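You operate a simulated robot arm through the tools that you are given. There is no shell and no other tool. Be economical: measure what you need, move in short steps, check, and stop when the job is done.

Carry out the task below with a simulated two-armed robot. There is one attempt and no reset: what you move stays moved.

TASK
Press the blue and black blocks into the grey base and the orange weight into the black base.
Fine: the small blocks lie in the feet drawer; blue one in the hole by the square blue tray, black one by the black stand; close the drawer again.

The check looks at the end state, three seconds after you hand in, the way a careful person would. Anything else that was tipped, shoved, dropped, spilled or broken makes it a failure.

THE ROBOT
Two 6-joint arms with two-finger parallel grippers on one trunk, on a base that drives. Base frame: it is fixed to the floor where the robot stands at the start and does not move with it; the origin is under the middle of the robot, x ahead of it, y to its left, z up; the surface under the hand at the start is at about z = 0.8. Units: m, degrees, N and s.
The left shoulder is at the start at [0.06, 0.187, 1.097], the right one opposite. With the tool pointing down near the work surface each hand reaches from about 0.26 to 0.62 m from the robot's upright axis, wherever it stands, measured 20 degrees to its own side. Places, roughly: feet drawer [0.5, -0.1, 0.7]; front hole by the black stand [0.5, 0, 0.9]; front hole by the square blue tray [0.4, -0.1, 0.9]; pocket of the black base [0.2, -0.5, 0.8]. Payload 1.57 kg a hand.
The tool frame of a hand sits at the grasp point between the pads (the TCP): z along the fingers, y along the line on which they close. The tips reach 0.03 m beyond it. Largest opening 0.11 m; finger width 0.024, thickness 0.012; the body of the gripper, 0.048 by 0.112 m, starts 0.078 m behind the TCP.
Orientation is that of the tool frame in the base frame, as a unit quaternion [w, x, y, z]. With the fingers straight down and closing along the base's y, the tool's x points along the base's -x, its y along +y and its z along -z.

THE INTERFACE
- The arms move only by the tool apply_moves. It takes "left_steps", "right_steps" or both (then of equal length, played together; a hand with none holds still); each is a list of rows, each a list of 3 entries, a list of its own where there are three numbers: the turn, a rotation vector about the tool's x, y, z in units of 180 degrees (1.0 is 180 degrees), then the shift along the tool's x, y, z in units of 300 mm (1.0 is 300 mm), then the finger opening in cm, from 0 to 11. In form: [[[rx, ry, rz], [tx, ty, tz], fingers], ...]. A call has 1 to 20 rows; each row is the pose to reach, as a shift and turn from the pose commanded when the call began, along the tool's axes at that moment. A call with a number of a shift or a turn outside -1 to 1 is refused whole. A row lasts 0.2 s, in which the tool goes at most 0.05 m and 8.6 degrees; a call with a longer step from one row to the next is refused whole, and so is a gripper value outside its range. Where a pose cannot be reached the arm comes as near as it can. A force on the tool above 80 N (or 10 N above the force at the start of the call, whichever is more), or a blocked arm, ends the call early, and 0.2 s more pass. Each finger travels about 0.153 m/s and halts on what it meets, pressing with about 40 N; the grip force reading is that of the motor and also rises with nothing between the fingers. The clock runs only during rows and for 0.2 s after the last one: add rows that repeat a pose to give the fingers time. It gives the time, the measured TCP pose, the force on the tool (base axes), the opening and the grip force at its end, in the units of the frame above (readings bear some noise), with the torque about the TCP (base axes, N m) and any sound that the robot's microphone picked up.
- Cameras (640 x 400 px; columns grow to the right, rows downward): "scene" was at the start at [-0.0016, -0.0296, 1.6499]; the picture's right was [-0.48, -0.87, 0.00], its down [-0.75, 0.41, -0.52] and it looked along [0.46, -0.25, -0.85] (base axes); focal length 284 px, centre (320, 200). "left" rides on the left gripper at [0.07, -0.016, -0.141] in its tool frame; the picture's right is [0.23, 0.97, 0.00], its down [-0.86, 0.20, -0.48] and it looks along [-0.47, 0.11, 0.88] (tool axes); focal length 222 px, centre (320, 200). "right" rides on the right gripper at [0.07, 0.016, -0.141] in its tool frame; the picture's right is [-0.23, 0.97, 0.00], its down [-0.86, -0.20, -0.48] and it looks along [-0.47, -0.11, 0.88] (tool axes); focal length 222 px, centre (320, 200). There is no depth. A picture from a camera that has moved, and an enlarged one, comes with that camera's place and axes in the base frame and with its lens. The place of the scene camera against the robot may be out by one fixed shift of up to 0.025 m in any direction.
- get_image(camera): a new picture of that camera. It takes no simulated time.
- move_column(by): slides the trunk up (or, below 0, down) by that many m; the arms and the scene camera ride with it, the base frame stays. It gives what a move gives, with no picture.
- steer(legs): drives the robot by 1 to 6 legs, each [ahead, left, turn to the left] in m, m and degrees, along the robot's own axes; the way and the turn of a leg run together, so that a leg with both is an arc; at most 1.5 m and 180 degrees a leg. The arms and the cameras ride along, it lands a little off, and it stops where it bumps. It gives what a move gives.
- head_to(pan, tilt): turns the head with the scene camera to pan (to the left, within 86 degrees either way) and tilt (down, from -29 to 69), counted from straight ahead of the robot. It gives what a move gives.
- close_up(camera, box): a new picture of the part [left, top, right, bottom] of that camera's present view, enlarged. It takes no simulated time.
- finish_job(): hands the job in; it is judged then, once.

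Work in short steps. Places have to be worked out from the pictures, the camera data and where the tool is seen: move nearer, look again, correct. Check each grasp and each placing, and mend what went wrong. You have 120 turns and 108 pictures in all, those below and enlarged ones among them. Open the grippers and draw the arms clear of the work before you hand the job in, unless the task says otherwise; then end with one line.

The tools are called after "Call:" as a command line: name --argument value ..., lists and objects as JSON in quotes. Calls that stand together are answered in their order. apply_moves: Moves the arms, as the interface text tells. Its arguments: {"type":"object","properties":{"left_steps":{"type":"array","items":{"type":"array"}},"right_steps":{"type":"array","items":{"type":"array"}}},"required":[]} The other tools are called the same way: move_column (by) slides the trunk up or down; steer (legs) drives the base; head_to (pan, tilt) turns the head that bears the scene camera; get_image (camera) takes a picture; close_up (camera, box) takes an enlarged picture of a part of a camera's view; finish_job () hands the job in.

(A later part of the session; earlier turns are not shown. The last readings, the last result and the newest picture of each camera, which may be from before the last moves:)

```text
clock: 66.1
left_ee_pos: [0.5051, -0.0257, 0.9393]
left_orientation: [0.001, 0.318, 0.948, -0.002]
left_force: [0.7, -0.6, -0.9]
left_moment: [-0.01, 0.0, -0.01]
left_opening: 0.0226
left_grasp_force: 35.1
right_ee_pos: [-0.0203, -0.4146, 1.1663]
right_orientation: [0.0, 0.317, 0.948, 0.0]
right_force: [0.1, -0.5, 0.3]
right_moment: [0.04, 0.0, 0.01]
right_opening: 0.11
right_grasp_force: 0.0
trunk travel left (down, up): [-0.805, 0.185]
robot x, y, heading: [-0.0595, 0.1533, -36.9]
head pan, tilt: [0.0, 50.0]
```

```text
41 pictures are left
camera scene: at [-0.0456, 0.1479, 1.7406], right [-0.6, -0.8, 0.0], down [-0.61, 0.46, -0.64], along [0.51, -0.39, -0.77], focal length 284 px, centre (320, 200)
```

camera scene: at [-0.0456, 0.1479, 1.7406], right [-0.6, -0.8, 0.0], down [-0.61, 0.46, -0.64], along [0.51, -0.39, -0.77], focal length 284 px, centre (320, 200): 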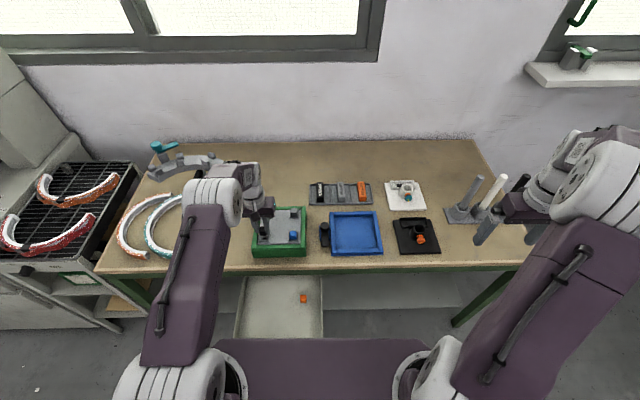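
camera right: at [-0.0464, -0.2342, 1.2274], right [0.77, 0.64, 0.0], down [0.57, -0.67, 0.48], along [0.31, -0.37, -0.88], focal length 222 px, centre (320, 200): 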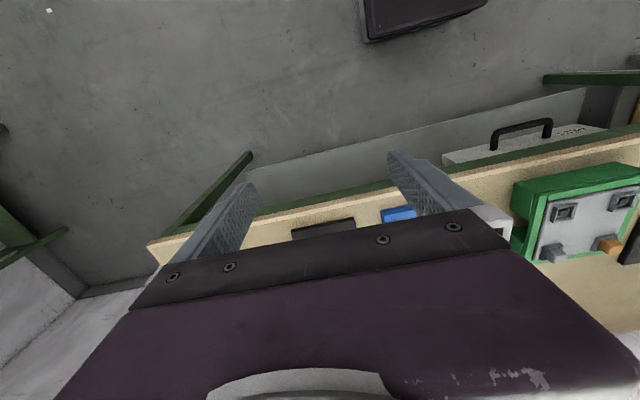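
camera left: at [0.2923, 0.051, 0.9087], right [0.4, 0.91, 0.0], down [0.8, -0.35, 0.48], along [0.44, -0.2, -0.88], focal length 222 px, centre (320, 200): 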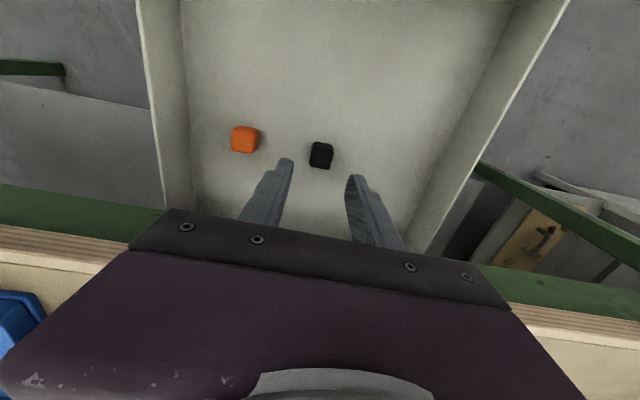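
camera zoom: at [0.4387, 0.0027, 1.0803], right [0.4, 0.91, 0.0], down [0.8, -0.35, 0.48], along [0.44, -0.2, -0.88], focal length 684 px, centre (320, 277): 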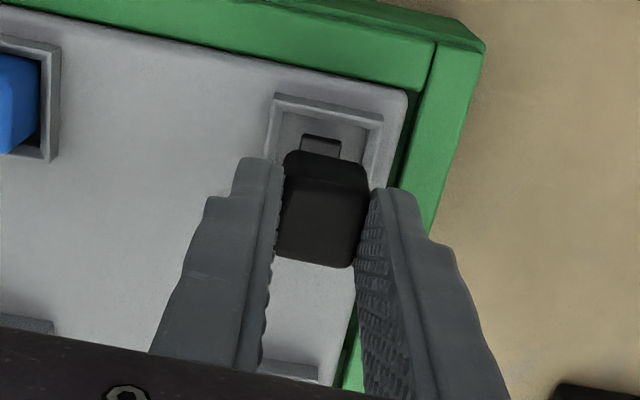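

Relative to blue's hover the socket appears ~1.5 mm nearer; I correct by 3.5 mm toward the robot and lower into the socket.

Call:
apply_moves --left_steps '[[[0, 0, 0], [0.012, 0, 0.03], 1.5], [[0, 0, 0], [0.012, 0, 0.065], 1.5], [[0, 0, 0], [0.012, 0, 0.09], 1.5], [[0, 0, 0], [0.012, 0, 0.105], 1.5], [[0, 0, 0], [0.012, 0, 0.105], 1.5]]'

Call:
close_up --camera "left" --box '[260, 120, 380, 220]'

Call:
close_up --camera "scene" --box '[240, 195, 320, 255]'

```text
clock: 67.3
left_ee_pos: [0.5014, -0.0243, 0.911]
left_orientation: [0.004, 0.318, 0.948, -0.001]
left_force: [4.3, -0.4, 27.6]
left_moment: [-0.06, -0.16, 0.0]
left_opening: 0.0223
left_grasp_force: 35.0
right_ee_pos: [-0.0222, -0.4125, 1.1681]
right_orientation: [0.001, 0.317, 0.948, -0.001]
right_force: [0.1, 0.0, -0.8]
right_moment: [0.03, 0.0, 0.01]
right_opening: 0.11
right_grasp_force: 0.0
trunk travel left (down, up): [-0.805, 0.185]
robot x, y, heading: [-0.0589, 0.1506, -37.2]
head pan, tilt: [0.0, 50.0]
```

```text
4.00 times, centred on (320, 170) of left
camera zoom: at [0.435, 0.0046, 1.0524], right [0.4, 0.91, 0.0], down [0.8, -0.35, 0.49], along [0.44, -0.2, -0.87], focal length 888 px, centre (320, 320)
```

zoom: 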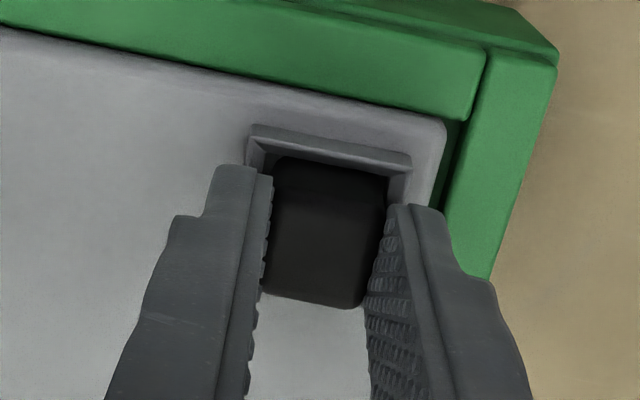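

```text
6.67 times, centred on (280, 225) of scene
camera zoom: at [-0.0497, 0.1488, 1.741], right [-0.6, -0.8, 0.0], down [-0.61, 0.46, -0.64], along [0.52, -0.39, -0.76], focal length 1891 px, centre (587, 33)
```

zoom: 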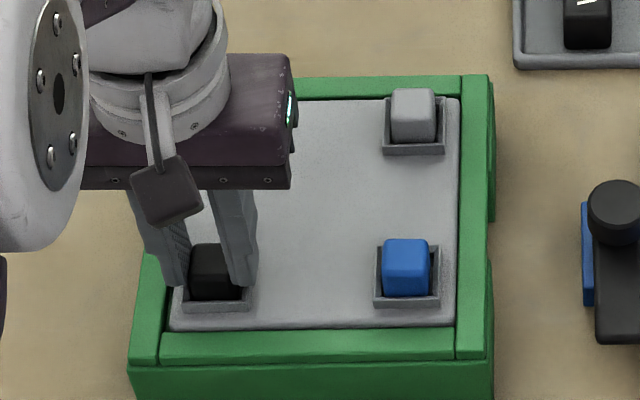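

Contact at exactly blue's seated height (0.911), black inside the rim. I release, rise, close the fingers and press it down as with blue.

Call:
apply_moves --left_steps '[[[0, 0, 0], [0, 0, -0.008], 1.5], [[0, 0, 0], [0, 0, -0.01], 2.8], [[0, 0, 0], [0, 0, -0.01], 3.6], [[0, 0, 0], [0, 0, -0.08], 3.6], [[0, 0, 0], [0, 0, -0.16], 3.6], [[0, 0, 0], [0, 0, -0.16], 0.3], [[0, 0, 0], [0, 0, -0.16], 0.3], [[0, 0, 0], [0, 0, -0.08], 0.3], [[0, 0, 0], [0, 0, -0.045], 0.3], [[0, 0, 0], [0, 0, -0.03], 0.3], [[0, 0, 0], [0, 0, -0.022], 0.3], [[0, 0, 0], [0, 0, -0.022], 0.3]]'

```text
clock: 69.9
left_ee_pos: [0.5015, -0.024, 0.9206]
left_orientation: [0.008, 0.317, 0.948, -0.003]
left_force: [7.7, 1.6, 55.7]
left_moment: [-0.06, -0.44, 0.04]
left_opening: 0.003
left_grasp_force: 0.2
right_ee_pos: [-0.0253, -0.4117, 1.1672]
right_orientation: [0.003, 0.317, 0.948, 0.0]
right_force: [-0.4, 0.2, -0.6]
right_moment: [0.04, 0.02, -0.01]
right_opening: 0.1099
right_grasp_force: 0.0
trunk travel left (down, up): [-0.805, 0.185]
robot x, y, heading: [-0.0561, 0.1561, -37.1]
head pan, tilt: [0.0, 50.0]
```

Pressed at 56 N, same top height as blue. I rise and retreat, then inspect all four sockets.

Call:
apply_moves --left_steps '[[[0, 0, 0], [0, 0, -0.05], 0.3], [[0, 0, 0], [0, 0, -0.18], 0.3], [[0, 0, 0], [0, 0, -0.3], 0.3], [[0, 0, 0], [0.1, 0.05, -0.35], 1], [[0, 0, 0], [0.22, 0.12, -0.35], 1], [[0, 0, 0], [0.34, 0.2, -0.35], 1], [[0, 0, 0], [0.46, 0.25, -0.35], 1], [[0, 0, 0], [0.46, 0.25, -0.35], 1]]'

Call:
close_up --camera "scene" --box '[240, 195, 320, 255]'

Call:
get_image --camera "left"

```text
clock: 71.7
left_ee_pos: [0.4383, 0.1196, 1.0195]
left_orientation: [0.001, 0.317, 0.948, -0.002]
left_force: [0.5, -1.2, -0.7]
left_moment: [0.0, 0.0, 0.02]
left_opening: 0.0101
left_grasp_force: 0.0
right_ee_pos: [-0.0194, -0.414, 1.1647]
right_orientation: [0.0, 0.317, 0.948, 0.001]
right_force: [0.2, 0.4, 0.7]
right_moment: [0.03, 0.01, 0.0]
right_opening: 0.1101
right_grasp_force: 0.1
trunk travel left (down, up): [-0.805, 0.185]
robot x, y, heading: [-0.0575, 0.1536, -36.9]
head pan, tilt: [0.0, 50.0]
```

```text
6.67 times, centred on (280, 225) of scene
camera zoom: at [-0.0458, 0.147, 1.7406], right [-0.6, -0.8, 0.0], down [-0.61, 0.46, -0.64], along [0.51, -0.39, -0.77], focal length 1891 px, centre (587, 33)
```

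zoom: 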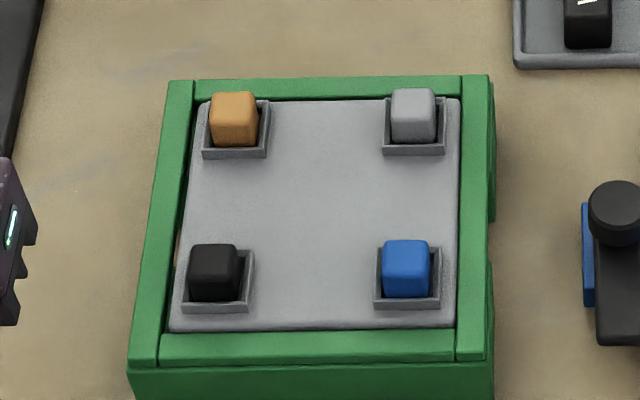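

```text
37 pictures are left
camera left: at [0.3709, 0.1488, 1.1609], right [0.4, 0.91, 0.0], down [0.8, -0.35, 0.48], along [0.44, -0.2, -0.88], focal length 222 px, centre (320, 200)
```

left: 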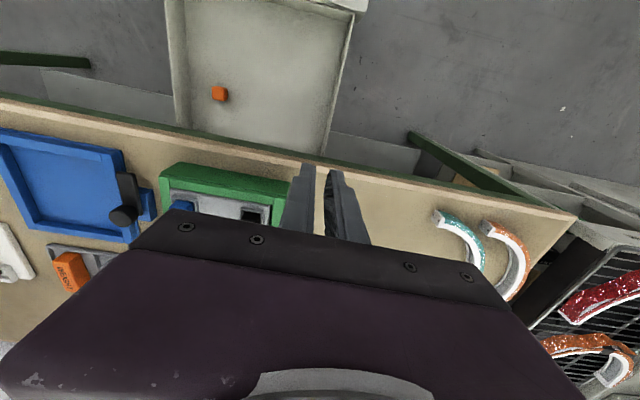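

All four blocks sit alike. Now to close the drawer: drive back 0.17 m, place the closed left hand in front of the handle, and lower the trunk.

Call:
steer --legs '[[-0.17, 0, 0]]'

Call:
apply_moves --left_steps '[[[0, 0, 0], [0.09, -0.1, 0], 0.3], [[0, 0, 0], [0.18, -0.2, 0], 0.3], [[0, 0, 0], [0.27, -0.3, 0], 0.3], [[0, 0, 0], [0.36, -0.4, 0], 0.3], [[0, 0, 0], [0.4, -0.438, 0], 0.3], [[0, 0, 0], [0.4, -0.438, 0], 0.3]]'

Call:
get_image --camera "left"

Call:
get_image --camera "scene"

```text
clock: 73.2
left_ee_pos: [0.3049, 0.2193, 1.0186]
left_orientation: [-0.001, 0.317, 0.948, 0.0]
left_force: [0.4, 0.5, 0.9]
left_moment: [0.0, 0.01, 0.01]
left_opening: 0.0097
left_grasp_force: 0.0
right_ee_pos: [-0.1518, -0.3156, 1.1659]
right_orientation: [-0.002, 0.317, 0.948, 0.001]
right_force: [1.0, 0.4, 0.1]
right_moment: [0.04, 0.03, 0.01]
right_opening: 0.1099
right_grasp_force: 0.0
trunk travel left (down, up): [-0.805, 0.185]
robot x, y, heading: [-0.1918, 0.2566, -37.0]
head pan, tilt: [0.0, 50.0]
```

```text
clock: 74.6
left_ee_pos: [0.1274, 0.1902, 1.0192]
left_orientation: [0.0, 0.318, 0.948, -0.001]
left_force: [0.2, -0.2, 0.6]
left_moment: [0.01, -0.01, 0.05]
left_opening: 0.0025
left_grasp_force: 0.0
right_ee_pos: [-0.1548, -0.3129, 1.1653]
right_orientation: [-0.001, 0.317, 0.948, 0.0]
right_force: [-0.8, 0.1, -0.9]
right_moment: [0.01, -0.03, 0.03]
right_opening: 0.1098
right_grasp_force: 0.0
trunk travel left (down, up): [-0.805, 0.185]
robot x, y, heading: [-0.1888, 0.2587, -37.1]
head pan, tilt: [0.0, 50.0]
```

```text
36 pictures are left
camera left: at [0.0614, 0.2181, 1.1605], right [0.4, 0.91, 0.0], down [0.8, -0.35, 0.48], along [0.44, -0.2, -0.88], focal length 222 px, centre (320, 200)
```

left: 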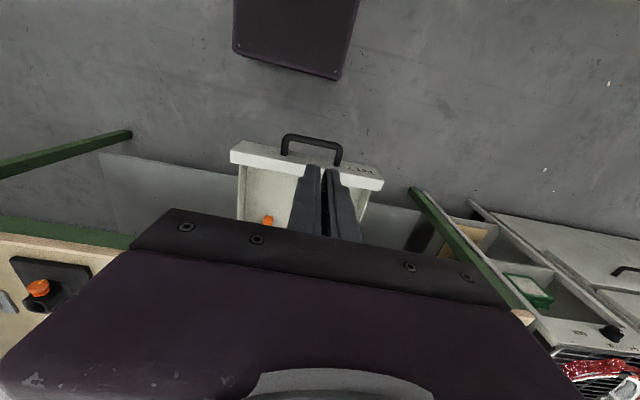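

```text
35 pictures are left
camera scene: at [-0.1796, 0.2493, 1.7406], right [-0.6, -0.8, 0.0], down [-0.61, 0.46, -0.64], along [0.51, -0.39, -0.77], focal length 284 px, centre (320, 200)
```

scene: 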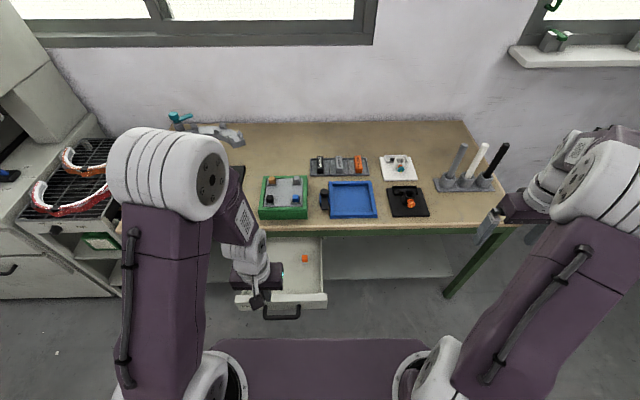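

Bar at U≈0.032; my fingers at U −0.013 have clearance. Lower the trunk 0.32 m.

Call:
move_column --by -0.325

Call:
get_image --camera "left"

```text
clock: 77.8
left_ee_pos: [0.1276, 0.1894, 0.6934]
left_orientation: [0.0, 0.318, 0.948, -0.001]
left_force: [0.3, 0.5, -0.2]
left_moment: [-0.03, -0.01, -0.01]
left_opening: 0.0029
left_grasp_force: 0.0
right_ee_pos: [-0.1531, -0.313, 0.8407]
right_orientation: [0.0, 0.317, 0.948, 0.0]
right_force: [0.5, 0.1, -0.1]
right_moment: [0.0, -0.02, -0.01]
right_opening: 0.1101
right_grasp_force: 0.0
trunk travel left (down, up): [-0.48, 0.51]
robot x, y, heading: [-0.1909, 0.2534, -36.9]
head pan, tilt: [0.0, 50.0]
```

```text
34 pictures are left
camera left: at [0.0615, 0.2178, 0.8355], right [0.4, 0.91, 0.0], down [0.8, -0.35, 0.48], along [0.44, -0.2, -0.88], focal length 222 px, centre (320, 200)
```

left: 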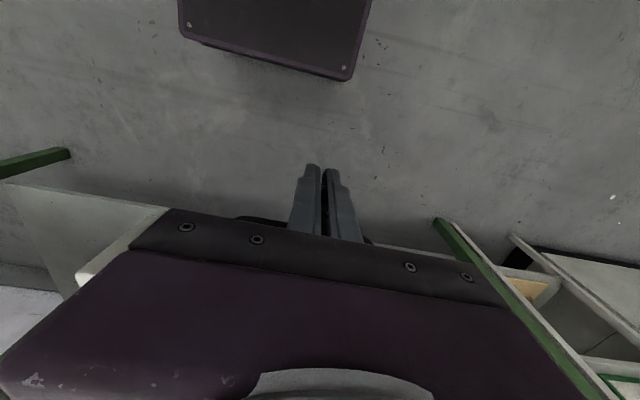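

Fingers are in front of the bar. Push forward to close the drawer, slowing at the end.

Call:
apply_moves --left_steps '[[[0, 0, 0], [-0.08, 0, 0], 0.3], [[0, 0, 0], [-0.15, 0, 0], 0.3], [[0, 0, 0], [-0.22, 0, 0], 0.3], [[0, 0, 0], [-0.29, 0, 0], 0.3], [[0, 0, 0], [-0.36, 0, 0], 0.3], [[0, 0, 0], [-0.43, 0, 0], 0.3], [[0, 0, 0], [-0.5, 0, 0], 0.3], [[0, 0, 0], [-0.57, 0, 0], 0.3], [[0, 0, 0], [-0.64, 0, 0], 0.3], [[0, 0, 0], [-0.71, 0, 0], 0.3], [[0, 0, 0], [-0.77, 0, 0], 0.3], [[0, 0, 0], [-0.83, 0, 0], 0.3], [[0, 0, 0], [-0.88, 0, 0], 0.3], [[0, 0, 0], [-0.92, 0, 0], 0.3], [[0, 0, 0], [-0.95, 0, 0], 0.3], [[0, 0, 0], [-0.97, 0, 0], 0.3], [[0, 0, 0], [-0.985, 0, 0], 0.3], [[0, 0, 0], [-1.0, 0, 0], 0.3], [[0, 0, 0], [-1.0, 0, 0], 0.3]]'

Call:
get_image --camera "scene"

```text
clock: 81.8
left_ee_pos: [0.3654, 0.009, 0.6948]
left_orientation: [0.001, 0.318, 0.948, -0.001]
left_force: [-0.5, -0.3, 0.2]
left_moment: [-0.03, 0.02, -0.01]
left_opening: 0.0031
left_grasp_force: 0.0
right_ee_pos: [-0.1542, -0.3126, 0.8402]
right_orientation: [0.0, 0.318, 0.948, 0.0]
right_force: [-0.2, -1.3, 0.2]
right_moment: [0.01, 0.01, -0.01]
right_opening: 0.1098
right_grasp_force: 0.1
trunk travel left (down, up): [-0.48, 0.51]
robot x, y, heading: [-0.1943, 0.2579, -37.1]
head pan, tilt: [0.0, 50.0]
```

```text
33 pictures are left
camera scene: at [-0.18, 0.2486, 1.4156], right [-0.6, -0.8, 0.0], down [-0.61, 0.46, -0.64], along [0.51, -0.39, -0.77], focal length 284 px, centre (320, 200)
```

scene: 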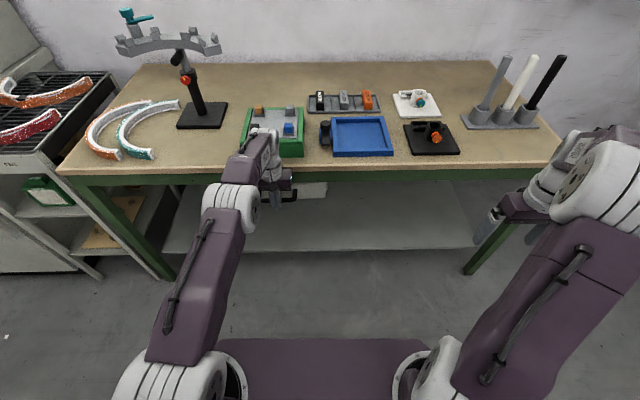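

Almost closed with no force; I push a few mm more to feel the stop.

Call:
apply_moves --left_steps '[[[0, 0, 0], [-0.012, 0, 0], 0.3], [[0, 0, 0], [-0.025, 0, 0], 0.3], [[0, 0, 0], [-0.037, 0, 0], 0.3], [[0, 0, 0], [-0.045, 0, 0], 0.3]]'

Call:
close_up --camera "scene" --box '[220, 140, 360, 240]'

```text
clock: 82.8
left_ee_pos: [0.3676, 0.0081, 0.693]
left_orientation: [-0.003, 0.317, 0.948, 0.001]
left_force: [-22.5, 14.7, -7.9]
left_moment: [0.22, 0.44, 0.06]
left_opening: 0.0023
left_grasp_force: 0.0
left hand out of reach, approached as far as the arm can: row 2, 3, 4
right_ee_pos: [-0.1554, -0.3115, 0.8406]
right_orientation: [0.0, 0.317, 0.949, 0.0]
right_force: [0.3, 0.6, -0.2]
right_moment: [-0.02, 0.0, -0.03]
right_opening: 0.1099
right_grasp_force: 0.0
trunk travel left (down, up): [-0.48, 0.51]
robot x, y, heading: [-0.1919, 0.2579, -37.0]
head pan, tilt: [0.0, 50.0]
```

```text
4.00 times, centred on (290, 190) of scene
camera zoom: at [-0.1825, 0.2505, 1.4155], right [-0.6, -0.8, 0.0], down [-0.61, 0.46, -0.64], along [0.51, -0.39, -0.76], focal length 1134 px, centre (440, 240)
```

zoom: 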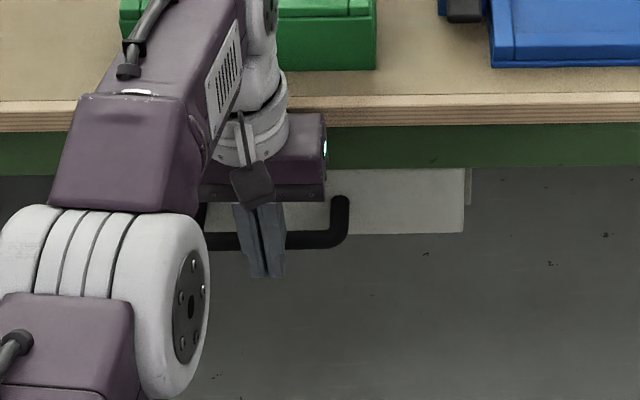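

27 N at the stop and bar at U≈0.308 (its original place): drawer closed. I back the hand off and raise the trunk.

Call:
apply_moves --left_steps '[[[0, 0, 0], [0.08, 0, 0], 0.3], [[0, 0, 0], [0.2, 0, 0], 0.3], [[0, 0, 0], [0.32, 0, 0], 0.3], [[0, 0, 0], [0.44, 0, 0], 0.3], [[0, 0, 0], [0.44, 0, 0], 0.3]]'

Call:
move_column --by 0.33

Call:
get_image --camera "scene"

Call:
close_up --camera "scene" --box '[240, 140, 440, 260]'

```text
clock: 84.0
left_ee_pos: [0.2675, 0.085, 0.6952]
left_orientation: [0.0, 0.317, 0.948, -0.001]
left_force: [0.3, -0.5, -0.2]
left_moment: [0.0, 0.01, 0.02]
left_opening: 0.003
left_grasp_force: 0.1
right_ee_pos: [-0.153, -0.3126, 0.8416]
right_orientation: [-0.001, 0.318, 0.948, 0.0]
right_force: [-0.4, 0.2, -0.6]
right_moment: [0.02, 0.01, 0.01]
right_opening: 0.1096
right_grasp_force: 0.1
trunk travel left (down, up): [-0.48, 0.51]
robot x, y, heading: [-0.1894, 0.2585, -37.3]
head pan, tilt: [0.0, 50.0]
```

```text
clock: 87.2
left_ee_pos: [0.2661, 0.0856, 1.0234]
left_orientation: [0.0, 0.317, 0.948, -0.001]
left_force: [-0.3, -0.9, -0.6]
left_moment: [-0.01, 0.0, -0.01]
left_opening: 0.003
left_grasp_force: 0.0
right_ee_pos: [-0.1539, -0.3134, 1.1711]
right_orientation: [0.0, 0.317, 0.948, 0.0]
right_force: [0.6, -0.6, -0.3]
right_moment: [0.0, -0.03, 0.01]
right_opening: 0.1099
right_grasp_force: 0.2
trunk travel left (down, up): [-0.81, 0.18]
robot x, y, heading: [-0.1924, 0.2531, -37.0]
head pan, tilt: [0.0, 50.0]
```

```text
31 pictures are left
camera scene: at [-0.1798, 0.2485, 1.7455], right [-0.6, -0.8, 0.0], down [-0.61, 0.46, -0.64], along [0.51, -0.39, -0.77], focal length 284 px, centre (320, 200)
```

scene: 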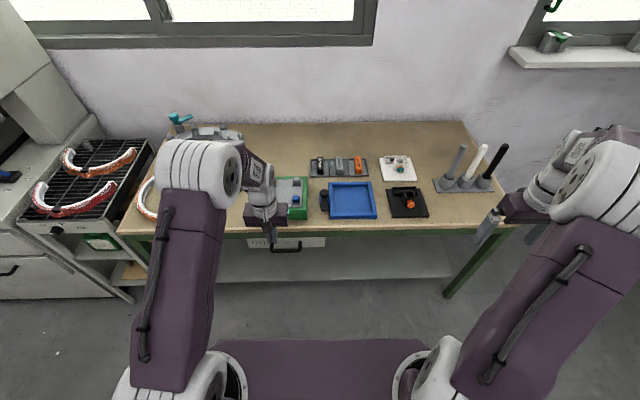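

```text
3.20 times, centred on (340, 200) of scene
camera zoom: at [-0.1798, 0.2485, 1.7455], right [-0.6, -0.8, 0.0], down [-0.61, 0.46, -0.64], along [0.51, -0.39, -0.77], focal length 908 px, centre (256, 200)
```

zoom: 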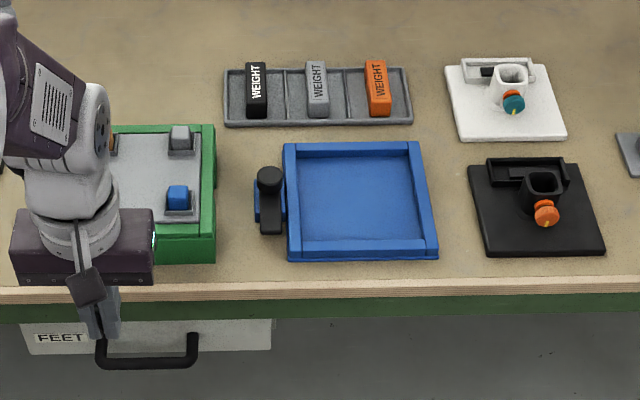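

Drawer is closed. Orange weight is at about U 0.683, V −0.096; pocket at U 0.53, V −0.285. I retract the left hand, bring the right hand inward, then drive forward/right.

Call:
apply_moves --left_steps '[[[0, 0, 0], [0.08, 0.04, -0.05], 0.3], [[0, 0, 0], [0.16, 0.08, -0.1], 0.3], [[0, 0, 0], [0.24, 0.12, -0.15], 0.3], [[0, 0, 0], [0.32, 0.16, -0.2], 0.3], [[0, 0, 0], [0.4, 0.2, -0.25], 0.3], [[0, 0, 0], [0.46, 0.25, -0.3], 0.3], [[0, 0, 0], [0.5, 0.3, -0.3], 0.3], [[0, 0, 0], [0.5, 0.3, -0.3], 0.3]]' --right_steps '[[[0, 0, 0], [-0.02, 0.1, 0], 6], [[0, 0, 0], [-0.04, 0.22, 0], 6], [[0, 0, 0], [-0.06, 0.34, 0], 6], [[0, 0, 0], [-0.08, 0.46, 0], 6], [[0, 0, 0], [-0.1, 0.58, 0], 6], [[0, 0, 0], [-0.1, 0.7, 0], 6], [[0, 0, 0], [-0.1, 0.8, 0], 6], [[0, 0, 0], [-0.1, 0.8, 0], 6]]'

Call:
steer --legs '[[0, -0.12, 0], [0.36, 0, 0]]'

Call:
get_image --camera "scene"

Call:
get_image --camera "right"

```text
clock: 89.0
left_ee_pos: [0.1994, 0.2478, 1.113]
left_orientation: [0.0, 0.317, 0.948, -0.001]
left_force: [-0.3, 0.0, 0.4]
left_moment: [0.02, 0.02, 0.04]
left_opening: 0.0028
left_grasp_force: 0.1
right_ee_pos: [0.0149, -0.139, 1.1704]
right_orientation: [0.001, 0.317, 0.948, 0.0]
right_force: [0.1, 0.3, -0.3]
right_moment: [0.0, 0.01, -0.04]
right_opening: 0.06
right_grasp_force: 0.0
trunk travel left (down, up): [-0.81, 0.18]
robot x, y, heading: [-0.1923, 0.2511, -36.8]
head pan, tilt: [0.0, 50.0]
```

```text
clock: 92.2
left_ee_pos: [0.4138, -0.0663, 1.1142]
left_orientation: [0.001, 0.318, 0.948, -0.001]
left_force: [-0.3, 0.5, -0.2]
left_moment: [-0.03, 0.01, 0.01]
left_opening: 0.0032
left_grasp_force: 0.0
right_ee_pos: [0.2273, -0.4526, 1.1702]
right_orientation: [0.002, 0.318, 0.948, -0.001]
right_force: [0.3, 0.8, -0.7]
right_moment: [-0.02, -0.02, 0.02]
right_opening: 0.0598
right_grasp_force: 0.0
trunk travel left (down, up): [-0.81, 0.18]
robot x, y, heading: [0.0217, -0.0566, -37.3]
head pan, tilt: [0.0, 50.0]
```

```text
29 pictures are left
camera scene: at [0.0326, -0.0638, 1.7456], right [-0.6, -0.8, 0.0], down [-0.61, 0.46, -0.64], along [0.51, -0.39, -0.77], focal length 284 px, centre (320, 200)
```

scene: 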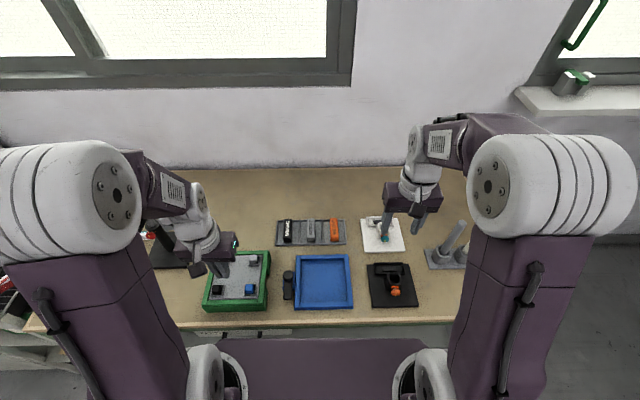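

```text
28 pictures are left
camera right: at [0.1814, -0.3983, 1.3125], right [0.77, 0.64, 0.0], down [0.56, -0.67, 0.48], along [0.31, -0.37, -0.88], focal length 222 px, centre (320, 200)
```

right: 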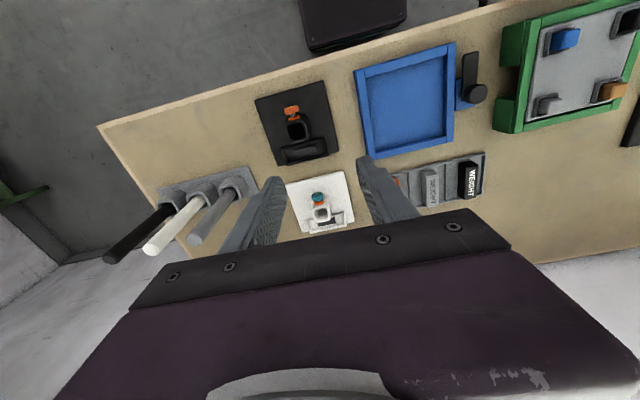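

Good stance. Close looks at the black base pocket and at the weight rack.

Call:
close_up --camera "right" --box '[240, 70, 350, 175]'

Call:
close_up --camera "scene" --box '[270, 210, 420, 310]'

```text
3.81 times, centred on (295, 122) of right
camera zoom: at [0.1814, -0.3983, 1.3125], right [0.77, 0.64, 0.0], down [0.56, -0.67, 0.48], along [0.31, -0.37, -0.88], focal length 846 px, centre (415, 495)
```

zoom: 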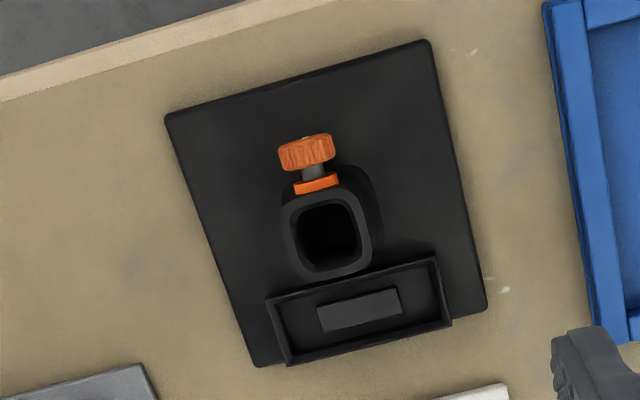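

```text
4.00 times, centred on (345, 260) of scene
camera zoom: at [0.0326, -0.0638, 1.7456], right [-0.6, -0.8, 0.0], down [-0.61, 0.46, -0.64], along [0.51, -0.39, -0.77], focal length 1134 px, centre (220, -40)
```

zoom: 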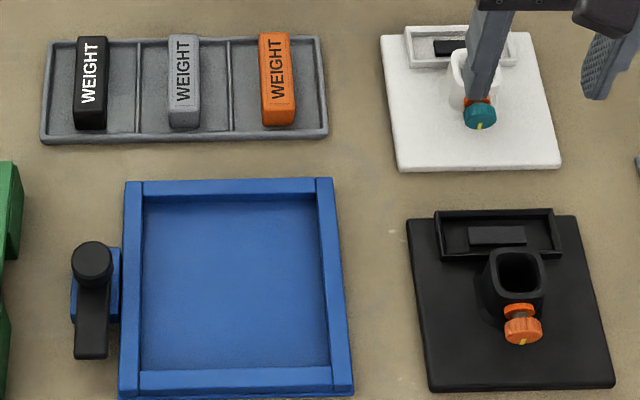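

The weight (≈90×32 mm, long axis ahead) goes into a pocket with its long axis sideways, tube in front; I'll grip it by its ends. First shift the base slightly, then turn the right hand −90° and move above the weight.

Call:
steer --legs '[[0.05, 0.06, 0]]'

Call:
apply_moves --right_steps '[[[0, 0, -0.045], [-0.05, 0.02, 0.05], 10], [[0, 0, -0.09], [-0.1, 0.04, 0.1], 10.8], [[0, 0, -0.135], [-0.15, 0.06, 0.15], 10.8], [[0, 0, -0.18], [-0.2, 0.08, 0.2], 10.8], [[0, 0, -0.225], [-0.25, 0.1, 0.25], 10.8], [[0, 0, -0.27], [-0.3, 0.12, 0.3], 10.8], [[0, 0, -0.315], [-0.35, 0.14, 0.35], 10.8], [[0, 0, -0.36], [-0.4, 0.16, 0.4], 10.8], [[0, 0, -0.405], [-0.45, 0.18, 0.45], 10.8], [[0, 0, -0.45], [-0.5, 0.2, 0.5], 10.8], [[0, 0, -0.5], [-0.55, 0.23, 0.55], 10.8], [[0, 0, -0.5], [-0.55, 0.23, 0.55], 10.8]]'

Call:
get_image --camera "right"

Call:
get_image --camera "scene"

```text
clock: 93.2
left_ee_pos: [0.4855, -0.0491, 1.1145]
left_orientation: [0.002, 0.318, 0.948, 0.001]
left_force: [0.1, 0.5, 0.3]
left_moment: [0.03, -0.06, 0.04]
left_opening: 0.0029
left_grasp_force: 0.0
right_ee_pos: [0.2987, -0.4364, 1.1708]
right_orientation: [0.002, 0.319, 0.948, 0.001]
right_force: [-0.9, -1.0, 0.3]
right_moment: [0.01, -0.08, -0.01]
right_opening: 0.0599
right_grasp_force: 0.1
trunk travel left (down, up): [-0.81, 0.18]
robot x, y, heading: [0.1006, -0.0407, -37.2]
head pan, tilt: [0.0, 50.0]
```

```text
refused: row 11 steps farther than a row can; nothing moved
```

```text
25 pictures are left
camera right: at [0.2529, -0.3821, 1.3126], right [0.77, 0.64, 0.0], down [0.56, -0.68, 0.48], along [0.31, -0.37, -0.88], focal length 222 px, centre (320, 200)
```

right: 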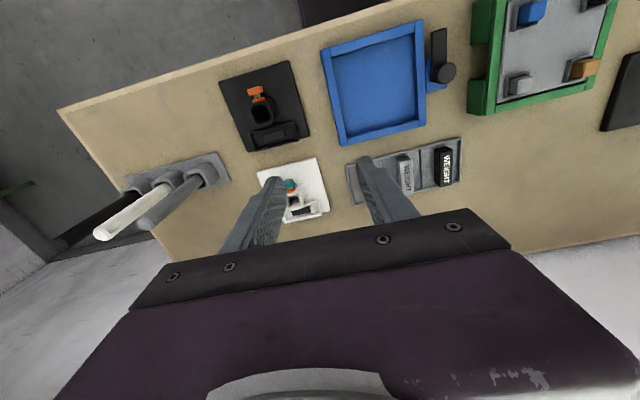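

```text
24 pictures are left
camera scene: at [0.103, -0.0482, 1.7456], right [-0.6, -0.8, 0.0], down [-0.61, 0.46, -0.64], along [0.52, -0.39, -0.76], focal length 284 px, centre (320, 200)
```

scene: 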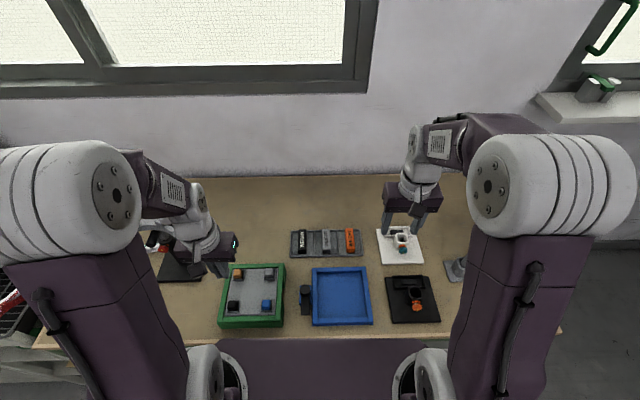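

Row 11 turned a bit too far; I re-issue with 12 even rows.

Call:
apply_moves --right_steps '[[[0, 0, -0.042], [-0.05, 0.02, 0.05], 10], [[0, 0, -0.084], [-0.1, 0.04, 0.1], 10.8], [[0, 0, -0.126], [-0.15, 0.06, 0.15], 10.8], [[0, 0, -0.168], [-0.2, 0.08, 0.2], 10.8], [[0, 0, -0.21], [-0.25, 0.1, 0.25], 10.8], [[0, 0, -0.252], [-0.3, 0.12, 0.3], 10.8], [[0, 0, -0.294], [-0.35, 0.14, 0.35], 10.8], [[0, 0, -0.336], [-0.4, 0.16, 0.4], 10.8], [[0, 0, -0.378], [-0.45, 0.18, 0.45], 10.8], [[0, 0, -0.42], [-0.5, 0.2, 0.5], 10.8], [[0, 0, -0.46], [-0.53, 0.22, 0.53], 10.8], [[0, 0, -0.5], [-0.55, 0.24, 0.55], 10.8], [[0, 0, -0.5], [-0.55, 0.24, 0.55], 10.8]]'

```text
clock: 96.0
left_ee_pos: [0.4906, -0.0463, 1.1125]
left_orientation: [0.001, 0.318, 0.948, -0.001]
left_force: [0.3, 1.2, -0.1]
left_moment: [0.04, -0.02, -0.02]
left_opening: 0.0029
left_grasp_force: 0.2
right_ee_pos: [0.4774, -0.4775, 1.0052]
right_orientation: [0.0, -0.446, 0.895, 0.001]
right_force: [-0.3, 0.1, -0.2]
right_moment: [0.0, -0.02, 0.01]
right_opening: 0.1082
right_grasp_force: 0.0
trunk travel left (down, up): [-0.81, 0.18]
robot x, y, heading: [0.0967, -0.0392, -37.2]
head pan, tilt: [0.0, 50.0]
```

Call:
get_image --camera "right"

Call:
close_up --camera "scene" --box '[280, 180, 440, 290]'

```text
23 pictures are left
camera right: at [0.4235, -0.524, 1.1471], right [-0.64, 0.77, 0.0], down [0.67, 0.56, 0.48], along [0.37, 0.31, -0.88], focal length 222 px, centre (320, 200)
```

right: 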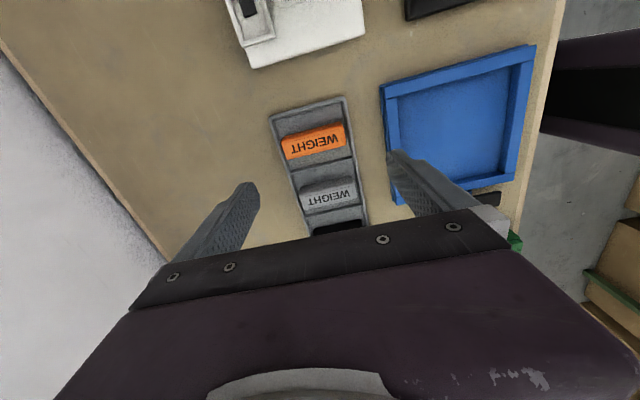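

```text
3.64 times, centred on (360, 235) of scene
camera zoom: at [0.11, -0.047, 1.7456], right [-0.6, -0.8, 0.0], down [-0.61, 0.46, -0.64], along [0.51, -0.39, -0.77], focal length 1031 px, centre (174, 73)
```

zoom: 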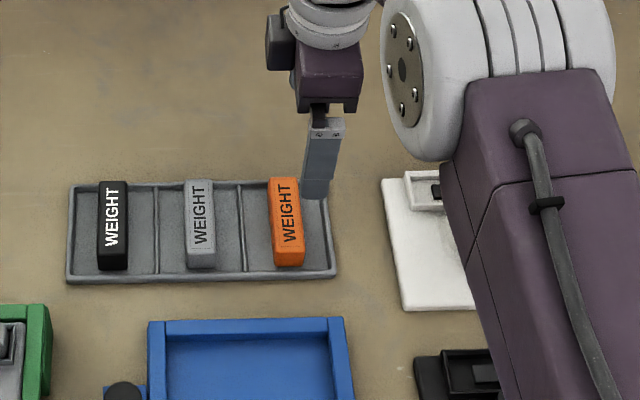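

Views agree on the weight at U≈0.676, V≈−0.089, top z≈0.835. I correct and lower to z 0.90, then check.

Call:
apply_moves --right_steps '[[[0, 0, 0], [-0.018, -0.023, 0.1], 10.9], [[0, 0, 0], [-0.018, -0.023, 0.23], 10.9], [[0, 0, 0], [-0.018, -0.023, 0.35], 10.9], [[0, 0, 0], [-0.018, -0.023, 0.35], 10.9]]'

Call:
close_up --camera "right" --box '[200, 90, 440, 240]'

Call:
close_up --camera "scene" --box '[310, 200, 400, 260]'

```text
clock: 97.0
left_ee_pos: [0.4899, -0.0472, 1.1134]
left_orientation: [0.001, 0.318, 0.948, -0.001]
left_force: [-0.8, -1.4, -0.1]
left_moment: [-0.03, -0.04, -0.04]
left_opening: 0.0031
left_grasp_force: 0.1
right_ee_pos: [0.4864, -0.477, 0.8985]
right_orientation: [0.0, -0.446, 0.895, 0.0]
right_force: [0.4, -0.1, 0.0]
right_moment: [0.0, -0.03, -0.02]
right_opening: 0.1088
right_grasp_force: 0.1
trunk travel left (down, up): [-0.81, 0.18]
robot x, y, heading: [0.0981, -0.0377, -36.9]
head pan, tilt: [0.0, 50.0]
```

```text
2.67 times, centred on (320, 165) of right
camera zoom: at [0.4322, -0.524, 1.0407], right [-0.64, 0.77, 0.0], down [0.68, 0.56, 0.48], along [0.37, 0.31, -0.88], focal length 592 px, centre (320, 293)
```

zoom: 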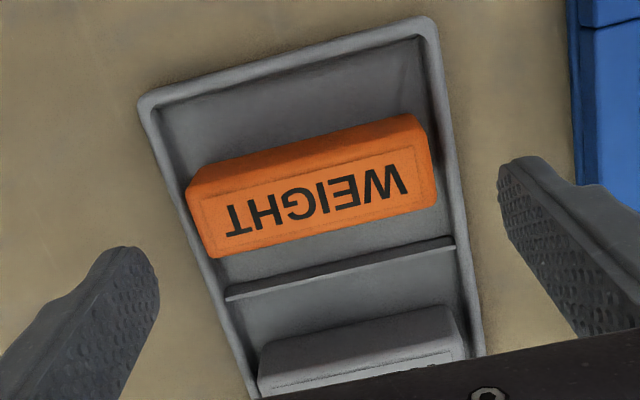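

```text
6.67 times, centred on (355, 230) of scene
camera zoom: at [0.1103, -0.0466, 1.7456], right [-0.6, -0.8, 0.0], down [-0.61, 0.46, -0.64], along [0.51, -0.39, -0.77], focal length 1891 px, centre (87, 0)
```

zoom: 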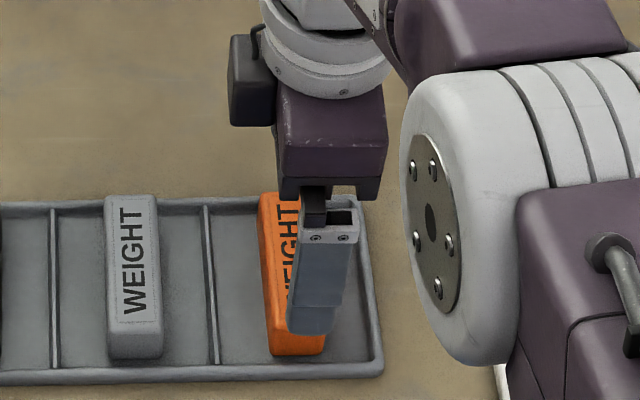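

Well centred. I lower until the tips are ~1 cm below the weight's top and close on its ends.

Call:
apply_moves --right_steps '[[[0, 0, 0], [-0.006, -0.003, 0.08], 10.9], [[0, 0, 0], [-0.006, -0.003, 0.13], 10.9], [[0, 0, 0], [-0.006, -0.003, 0.15], 10.9], [[0, 0, 0], [-0.006, -0.003, 0.15], 9.5], [[0, 0, 0], [-0.006, -0.003, 0.15], 8], [[0, 0, 0], [-0.006, -0.003, 0.15], 7.5], [[0, 0, 0], [-0.006, -0.003, 0.15], 7.5]]'

Call:
close_up --camera "right" --box '[200, 90, 440, 240]'

```text
clock: 98.7
left_ee_pos: [0.4883, -0.0452, 1.114]
left_orientation: [0.003, 0.319, 0.948, -0.002]
left_force: [-0.4, 0.4, 0.3]
left_moment: [-0.01, 0.01, 0.02]
left_opening: 0.0029
left_grasp_force: 0.0
right_ee_pos: [0.4816, -0.4716, 0.8651]
right_orientation: [0.004, -0.446, 0.895, -0.008]
right_force: [7.9, -10.4, 42.5]
right_moment: [-1.54, -1.78, -0.09]
right_opening: 0.0865
right_grasp_force: 6.3
right hand out of reach, approached as far as the arm can: row 1, 2, 3, 4, 5, 6, 7
trunk travel left (down, up): [-0.81, 0.18]
robot x, y, heading: [0.1007, -0.0372, -37.2]
head pan, tilt: [0.0, 50.0]
```

```text
2.67 times, centred on (320, 165) of right
camera zoom: at [0.4256, -0.5172, 1.0063], right [-0.64, 0.77, -0.02], down [0.67, 0.57, 0.48], along [0.38, 0.3, -0.88], focal length 592 px, centre (320, 293)
```

zoom: 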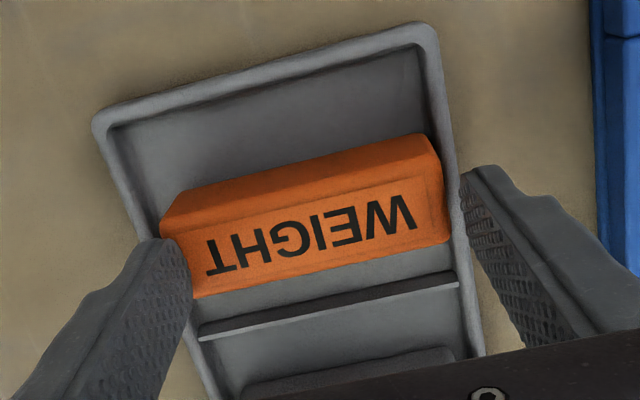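

The arm is at its reach limit, and one finger came down on the weight/rack. I open and rise immediately, then bring the base 3.5 cm closer.

Call:
apply_moves --right_steps '[[[0, 0, 0], [0, 0, 0], 9], [[0, 0, 0], [0, 0, -0.04], 10.9], [[0, 0, 0], [0, 0, -0.15], 10.9], [[0, 0, 0], [0, 0, -0.28], 10.9], [[0, 0, 0], [0, 0, -0.35], 10.9], [[0, 0, 0], [0, 0, -0.35], 10.9]]'

Call:
steer --legs '[[0.035, 0, 0]]'

Call:
get_image --camera "right"

```text
clock: 100.0
left_ee_pos: [0.4898, -0.0478, 1.1133]
left_orientation: [0.0, 0.318, 0.948, -0.001]
left_force: [0.4, 0.7, -0.6]
left_moment: [0.0, 0.0, 0.02]
left_opening: 0.0032
left_grasp_force: 0.0
right_ee_pos: [0.4787, -0.4714, 0.9644]
right_orientation: [0.0, -0.445, 0.895, 0.0]
right_force: [-0.2, 0.1, -0.7]
right_moment: [0.01, -0.01, -0.03]
right_opening: 0.109
right_grasp_force: 0.1
trunk travel left (down, up): [-0.81, 0.18]
robot x, y, heading: [0.0972, -0.0431, -37.3]
head pan, tilt: [0.0, 50.0]
```

```text
clock: 100.9
left_ee_pos: [0.5122, -0.0647, 1.1147]
left_orientation: [0.003, 0.317, 0.948, -0.002]
left_force: [-0.2, 1.3, 0.6]
left_moment: [-0.04, -0.07, -0.02]
left_opening: 0.0028
left_grasp_force: 0.1
right_ee_pos: [0.5027, -0.4877, 0.9672]
right_orientation: [0.001, -0.447, 0.895, -0.002]
right_force: [-0.5, 0.5, 0.4]
right_moment: [-0.02, -0.05, 0.0]
right_opening: 0.1091
right_grasp_force: 0.0
trunk travel left (down, up): [-0.81, 0.18]
robot x, y, heading: [0.1246, -0.0625, -37.1]
head pan, tilt: [0.0, 50.0]
```

```text
18 pictures are left
camera right: at [0.448, -0.5347, 1.1091], right [-0.64, 0.77, -0.01], down [0.67, 0.56, 0.48], along [0.37, 0.3, -0.88], focal length 222 px, centre (320, 200)
```

right: 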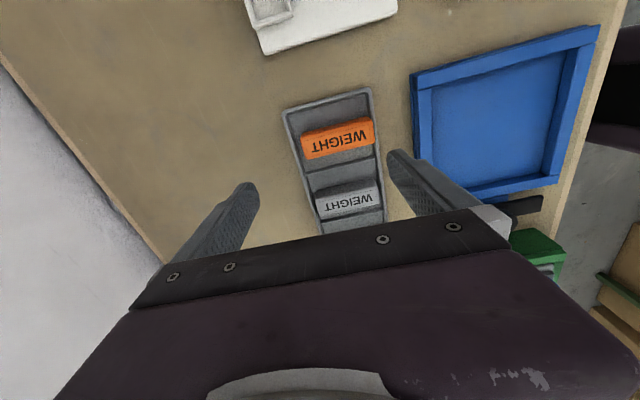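

Weight still lies in its slot, slightly shifted; top is z≈0.835. I realign over it and hover at 0.90.

Call:
apply_moves --right_steps '[[[0, 0, 0], [-0.007, 0.04, 0], 10.9], [[0, 0, 0], [-0.007, 0.078, 0.08], 10.9], [[0, 0, 0], [-0.007, 0.078, 0.18], 10.9], [[0, 0, 0], [-0.007, 0.078, 0.223], 10.9], [[0, 0, 0], [-0.007, 0.078, 0.223], 10.9]]'

Call:
close_up --camera "right" --box '[200, 90, 440, 240]'

```text
clock: 102.1
left_ee_pos: [0.5162, -0.0681, 1.1143]
left_orientation: [0.0, 0.319, 0.948, -0.001]
left_force: [-0.1, -0.4, -0.3]
left_moment: [-0.03, -0.02, 0.03]
left_opening: 0.003
left_grasp_force: 0.0
right_ee_pos: [0.4891, -0.4756, 0.8973]
right_orientation: [0.0, -0.445, 0.895, 0.0]
right_force: [0.9, 0.3, 0.2]
right_moment: [-0.02, 0.0, 0.0]
right_opening: 0.1092
right_grasp_force: 0.1
trunk travel left (down, up): [-0.81, 0.18]
robot x, y, heading: [0.1249, -0.0586, -37.0]
head pan, tilt: [0.0, 50.0]
```

```text
2.67 times, centred on (320, 165) of right
camera zoom: at [0.4346, -0.5221, 1.0389], right [-0.64, 0.77, 0.0], down [0.68, 0.56, 0.48], along [0.37, 0.31, -0.88], focal length 592 px, centre (320, 293)
```

zoom: 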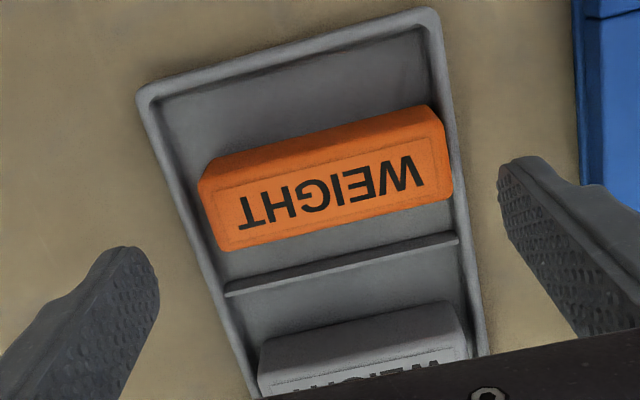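

Only ~3.5 mm off along the closing direction; correct, descend and grip the ends.

Call:
apply_moves --right_steps '[[[0, 0, 0], [0, 0.012, 0.05], 10.9], [[0, 0, 0], [0, 0.012, 0.11], 10.9], [[0, 0, 0], [0, 0.012, 0.151], 10.9], [[0, 0, 0], [0, 0.012, 0.151], 10.9], [[0, 0, 0], [0, 0.012, 0.151], 9.5], [[0, 0, 0], [0, 0.012, 0.151], 8], [[0, 0, 0], [0, 0.012, 0.151], 8], [[0, 0, 0], [0, 0.012, 0.151], 7.5]]'

Call:
close_up --camera "right" --box '[200, 90, 440, 240]'

```text
clock: 103.9
left_ee_pos: [0.5181, -0.0694, 1.113]
left_orientation: [-0.001, 0.318, 0.948, -0.001]
left_force: [-0.6, -0.6, 0.7]
left_moment: [-0.03, 0.01, 0.02]
left_opening: 0.0032
left_grasp_force: 0.0
right_ee_pos: [0.4873, -0.4743, 0.8516]
right_orientation: [0.0, -0.445, 0.896, 0.001]
right_force: [-0.4, 0.9, 0.0]
right_moment: [-0.1, -0.18, 0.07]
right_opening: 0.0898
right_grasp_force: 40.1
trunk travel left (down, up): [-0.81, 0.18]
robot x, y, heading: [0.1259, -0.0606, -37.2]
head pan, tilt: [0.0, 50.0]
```

```text
2.67 times, centred on (320, 165) of right
camera zoom: at [0.4327, -0.521, 0.9931], right [-0.64, 0.77, 0.0], down [0.68, 0.56, 0.48], along [0.37, 0.31, -0.88], focal length 592 px, centre (320, 293)
```

zoom: 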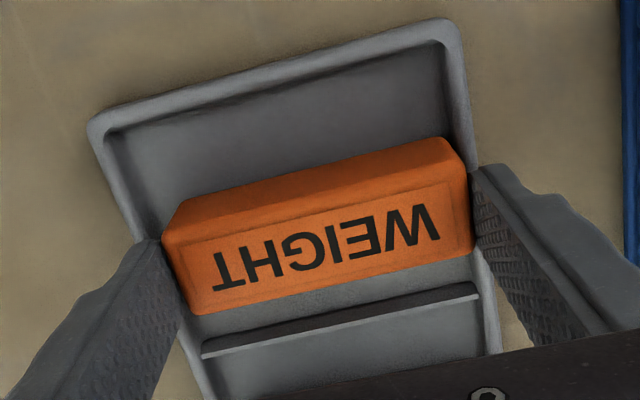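

Gripped at 89.8 mm, 40 N. I lift 15 cm, then turn back 90° while carrying it over the pocket (U 0.517, V −0.273).

Call:
apply_moves --right_steps '[[[0, 0, 0], [0, 0, -0.08], 7.5], [[0, 0, 0], [0, 0, -0.2], 7.5], [[0, 0, 0], [0, 0, -0.34], 7.5], [[0, 0, 0], [0, 0, -0.48], 7.5], [[0, 0, 0.042], [0.052, 0.044, -0.5], 7.5], [[0, 0, 0.084], [0.104, 0.088, -0.5], 7.5], [[0, 0, 0.126], [0.156, 0.132, -0.5], 7.5], [[0, 0, 0.168], [0.208, 0.176, -0.5], 7.5], [[0, 0, 0.21], [0.26, 0.22, -0.5], 7.5], [[0, 0, 0.252], [0.312, 0.264, -0.5], 7.5], [[0, 0, 0.294], [0.364, 0.308, -0.5], 7.5], [[0, 0, 0.336], [0.416, 0.352, -0.5], 7.5], [[0, 0, 0.378], [0.468, 0.396, -0.5], 7.5], [[0, 0, 0.42], [0.52, 0.44, -0.5], 7.5], [[0, 0, 0.46], [0.572, 0.484, -0.5], 7.5], [[0, 0, 0.5], [0.623, 0.527, -0.5], 7.5], [[0, 0, 0.5], [0.623, 0.527, -0.5], 7.5]]'

Call:
get_image --camera "right"

Call:
get_image --camera "scene"

```text
clock: 107.5
left_ee_pos: [0.518, -0.0683, 1.1128]
left_orientation: [-0.001, 0.319, 0.948, -0.001]
left_force: [-0.1, -0.2, -0.5]
left_moment: [0.03, -0.01, 0.01]
left_opening: 0.003
left_grasp_force: 0.1
right_ee_pos: [0.2493, -0.5273, 1.0007]
right_orientation: [-0.001, 0.319, 0.948, 0.001]
right_force: [0.7, -0.2, -6.4]
right_moment: [-0.02, -0.03, 0.01]
right_opening: 0.0898
right_grasp_force: 39.8
trunk travel left (down, up): [-0.81, 0.18]
robot x, y, heading: [0.126, -0.0601, -37.0]
head pan, tilt: [0.0, 50.0]
```

```text
15 pictures are left
camera right: at [0.2035, -0.4732, 1.1428], right [0.77, 0.64, 0.0], down [0.56, -0.68, 0.48], along [0.3, -0.37, -0.88], focal length 222 px, centre (320, 200)
```

right: 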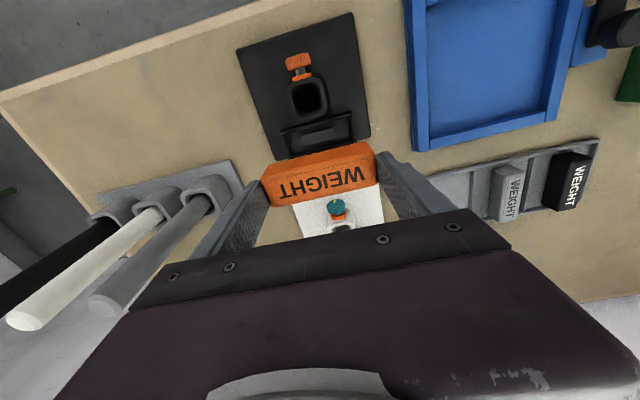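

```text
14 pictures are left
camera scene: at [0.1382, -0.0685, 1.7455], right [-0.6, -0.8, 0.0], down [-0.61, 0.46, -0.64], along [0.51, -0.39, -0.77], focal length 284 px, centre (320, 200)
```

scene: 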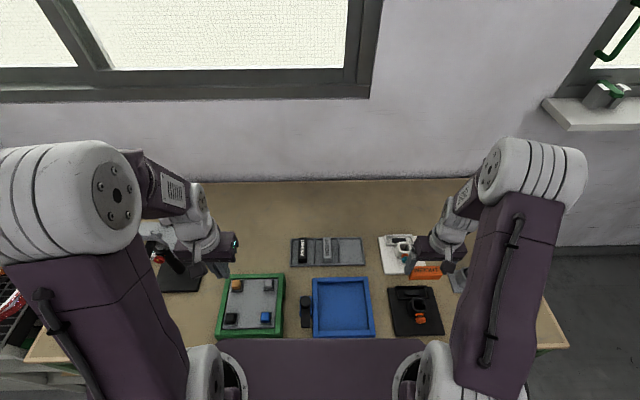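

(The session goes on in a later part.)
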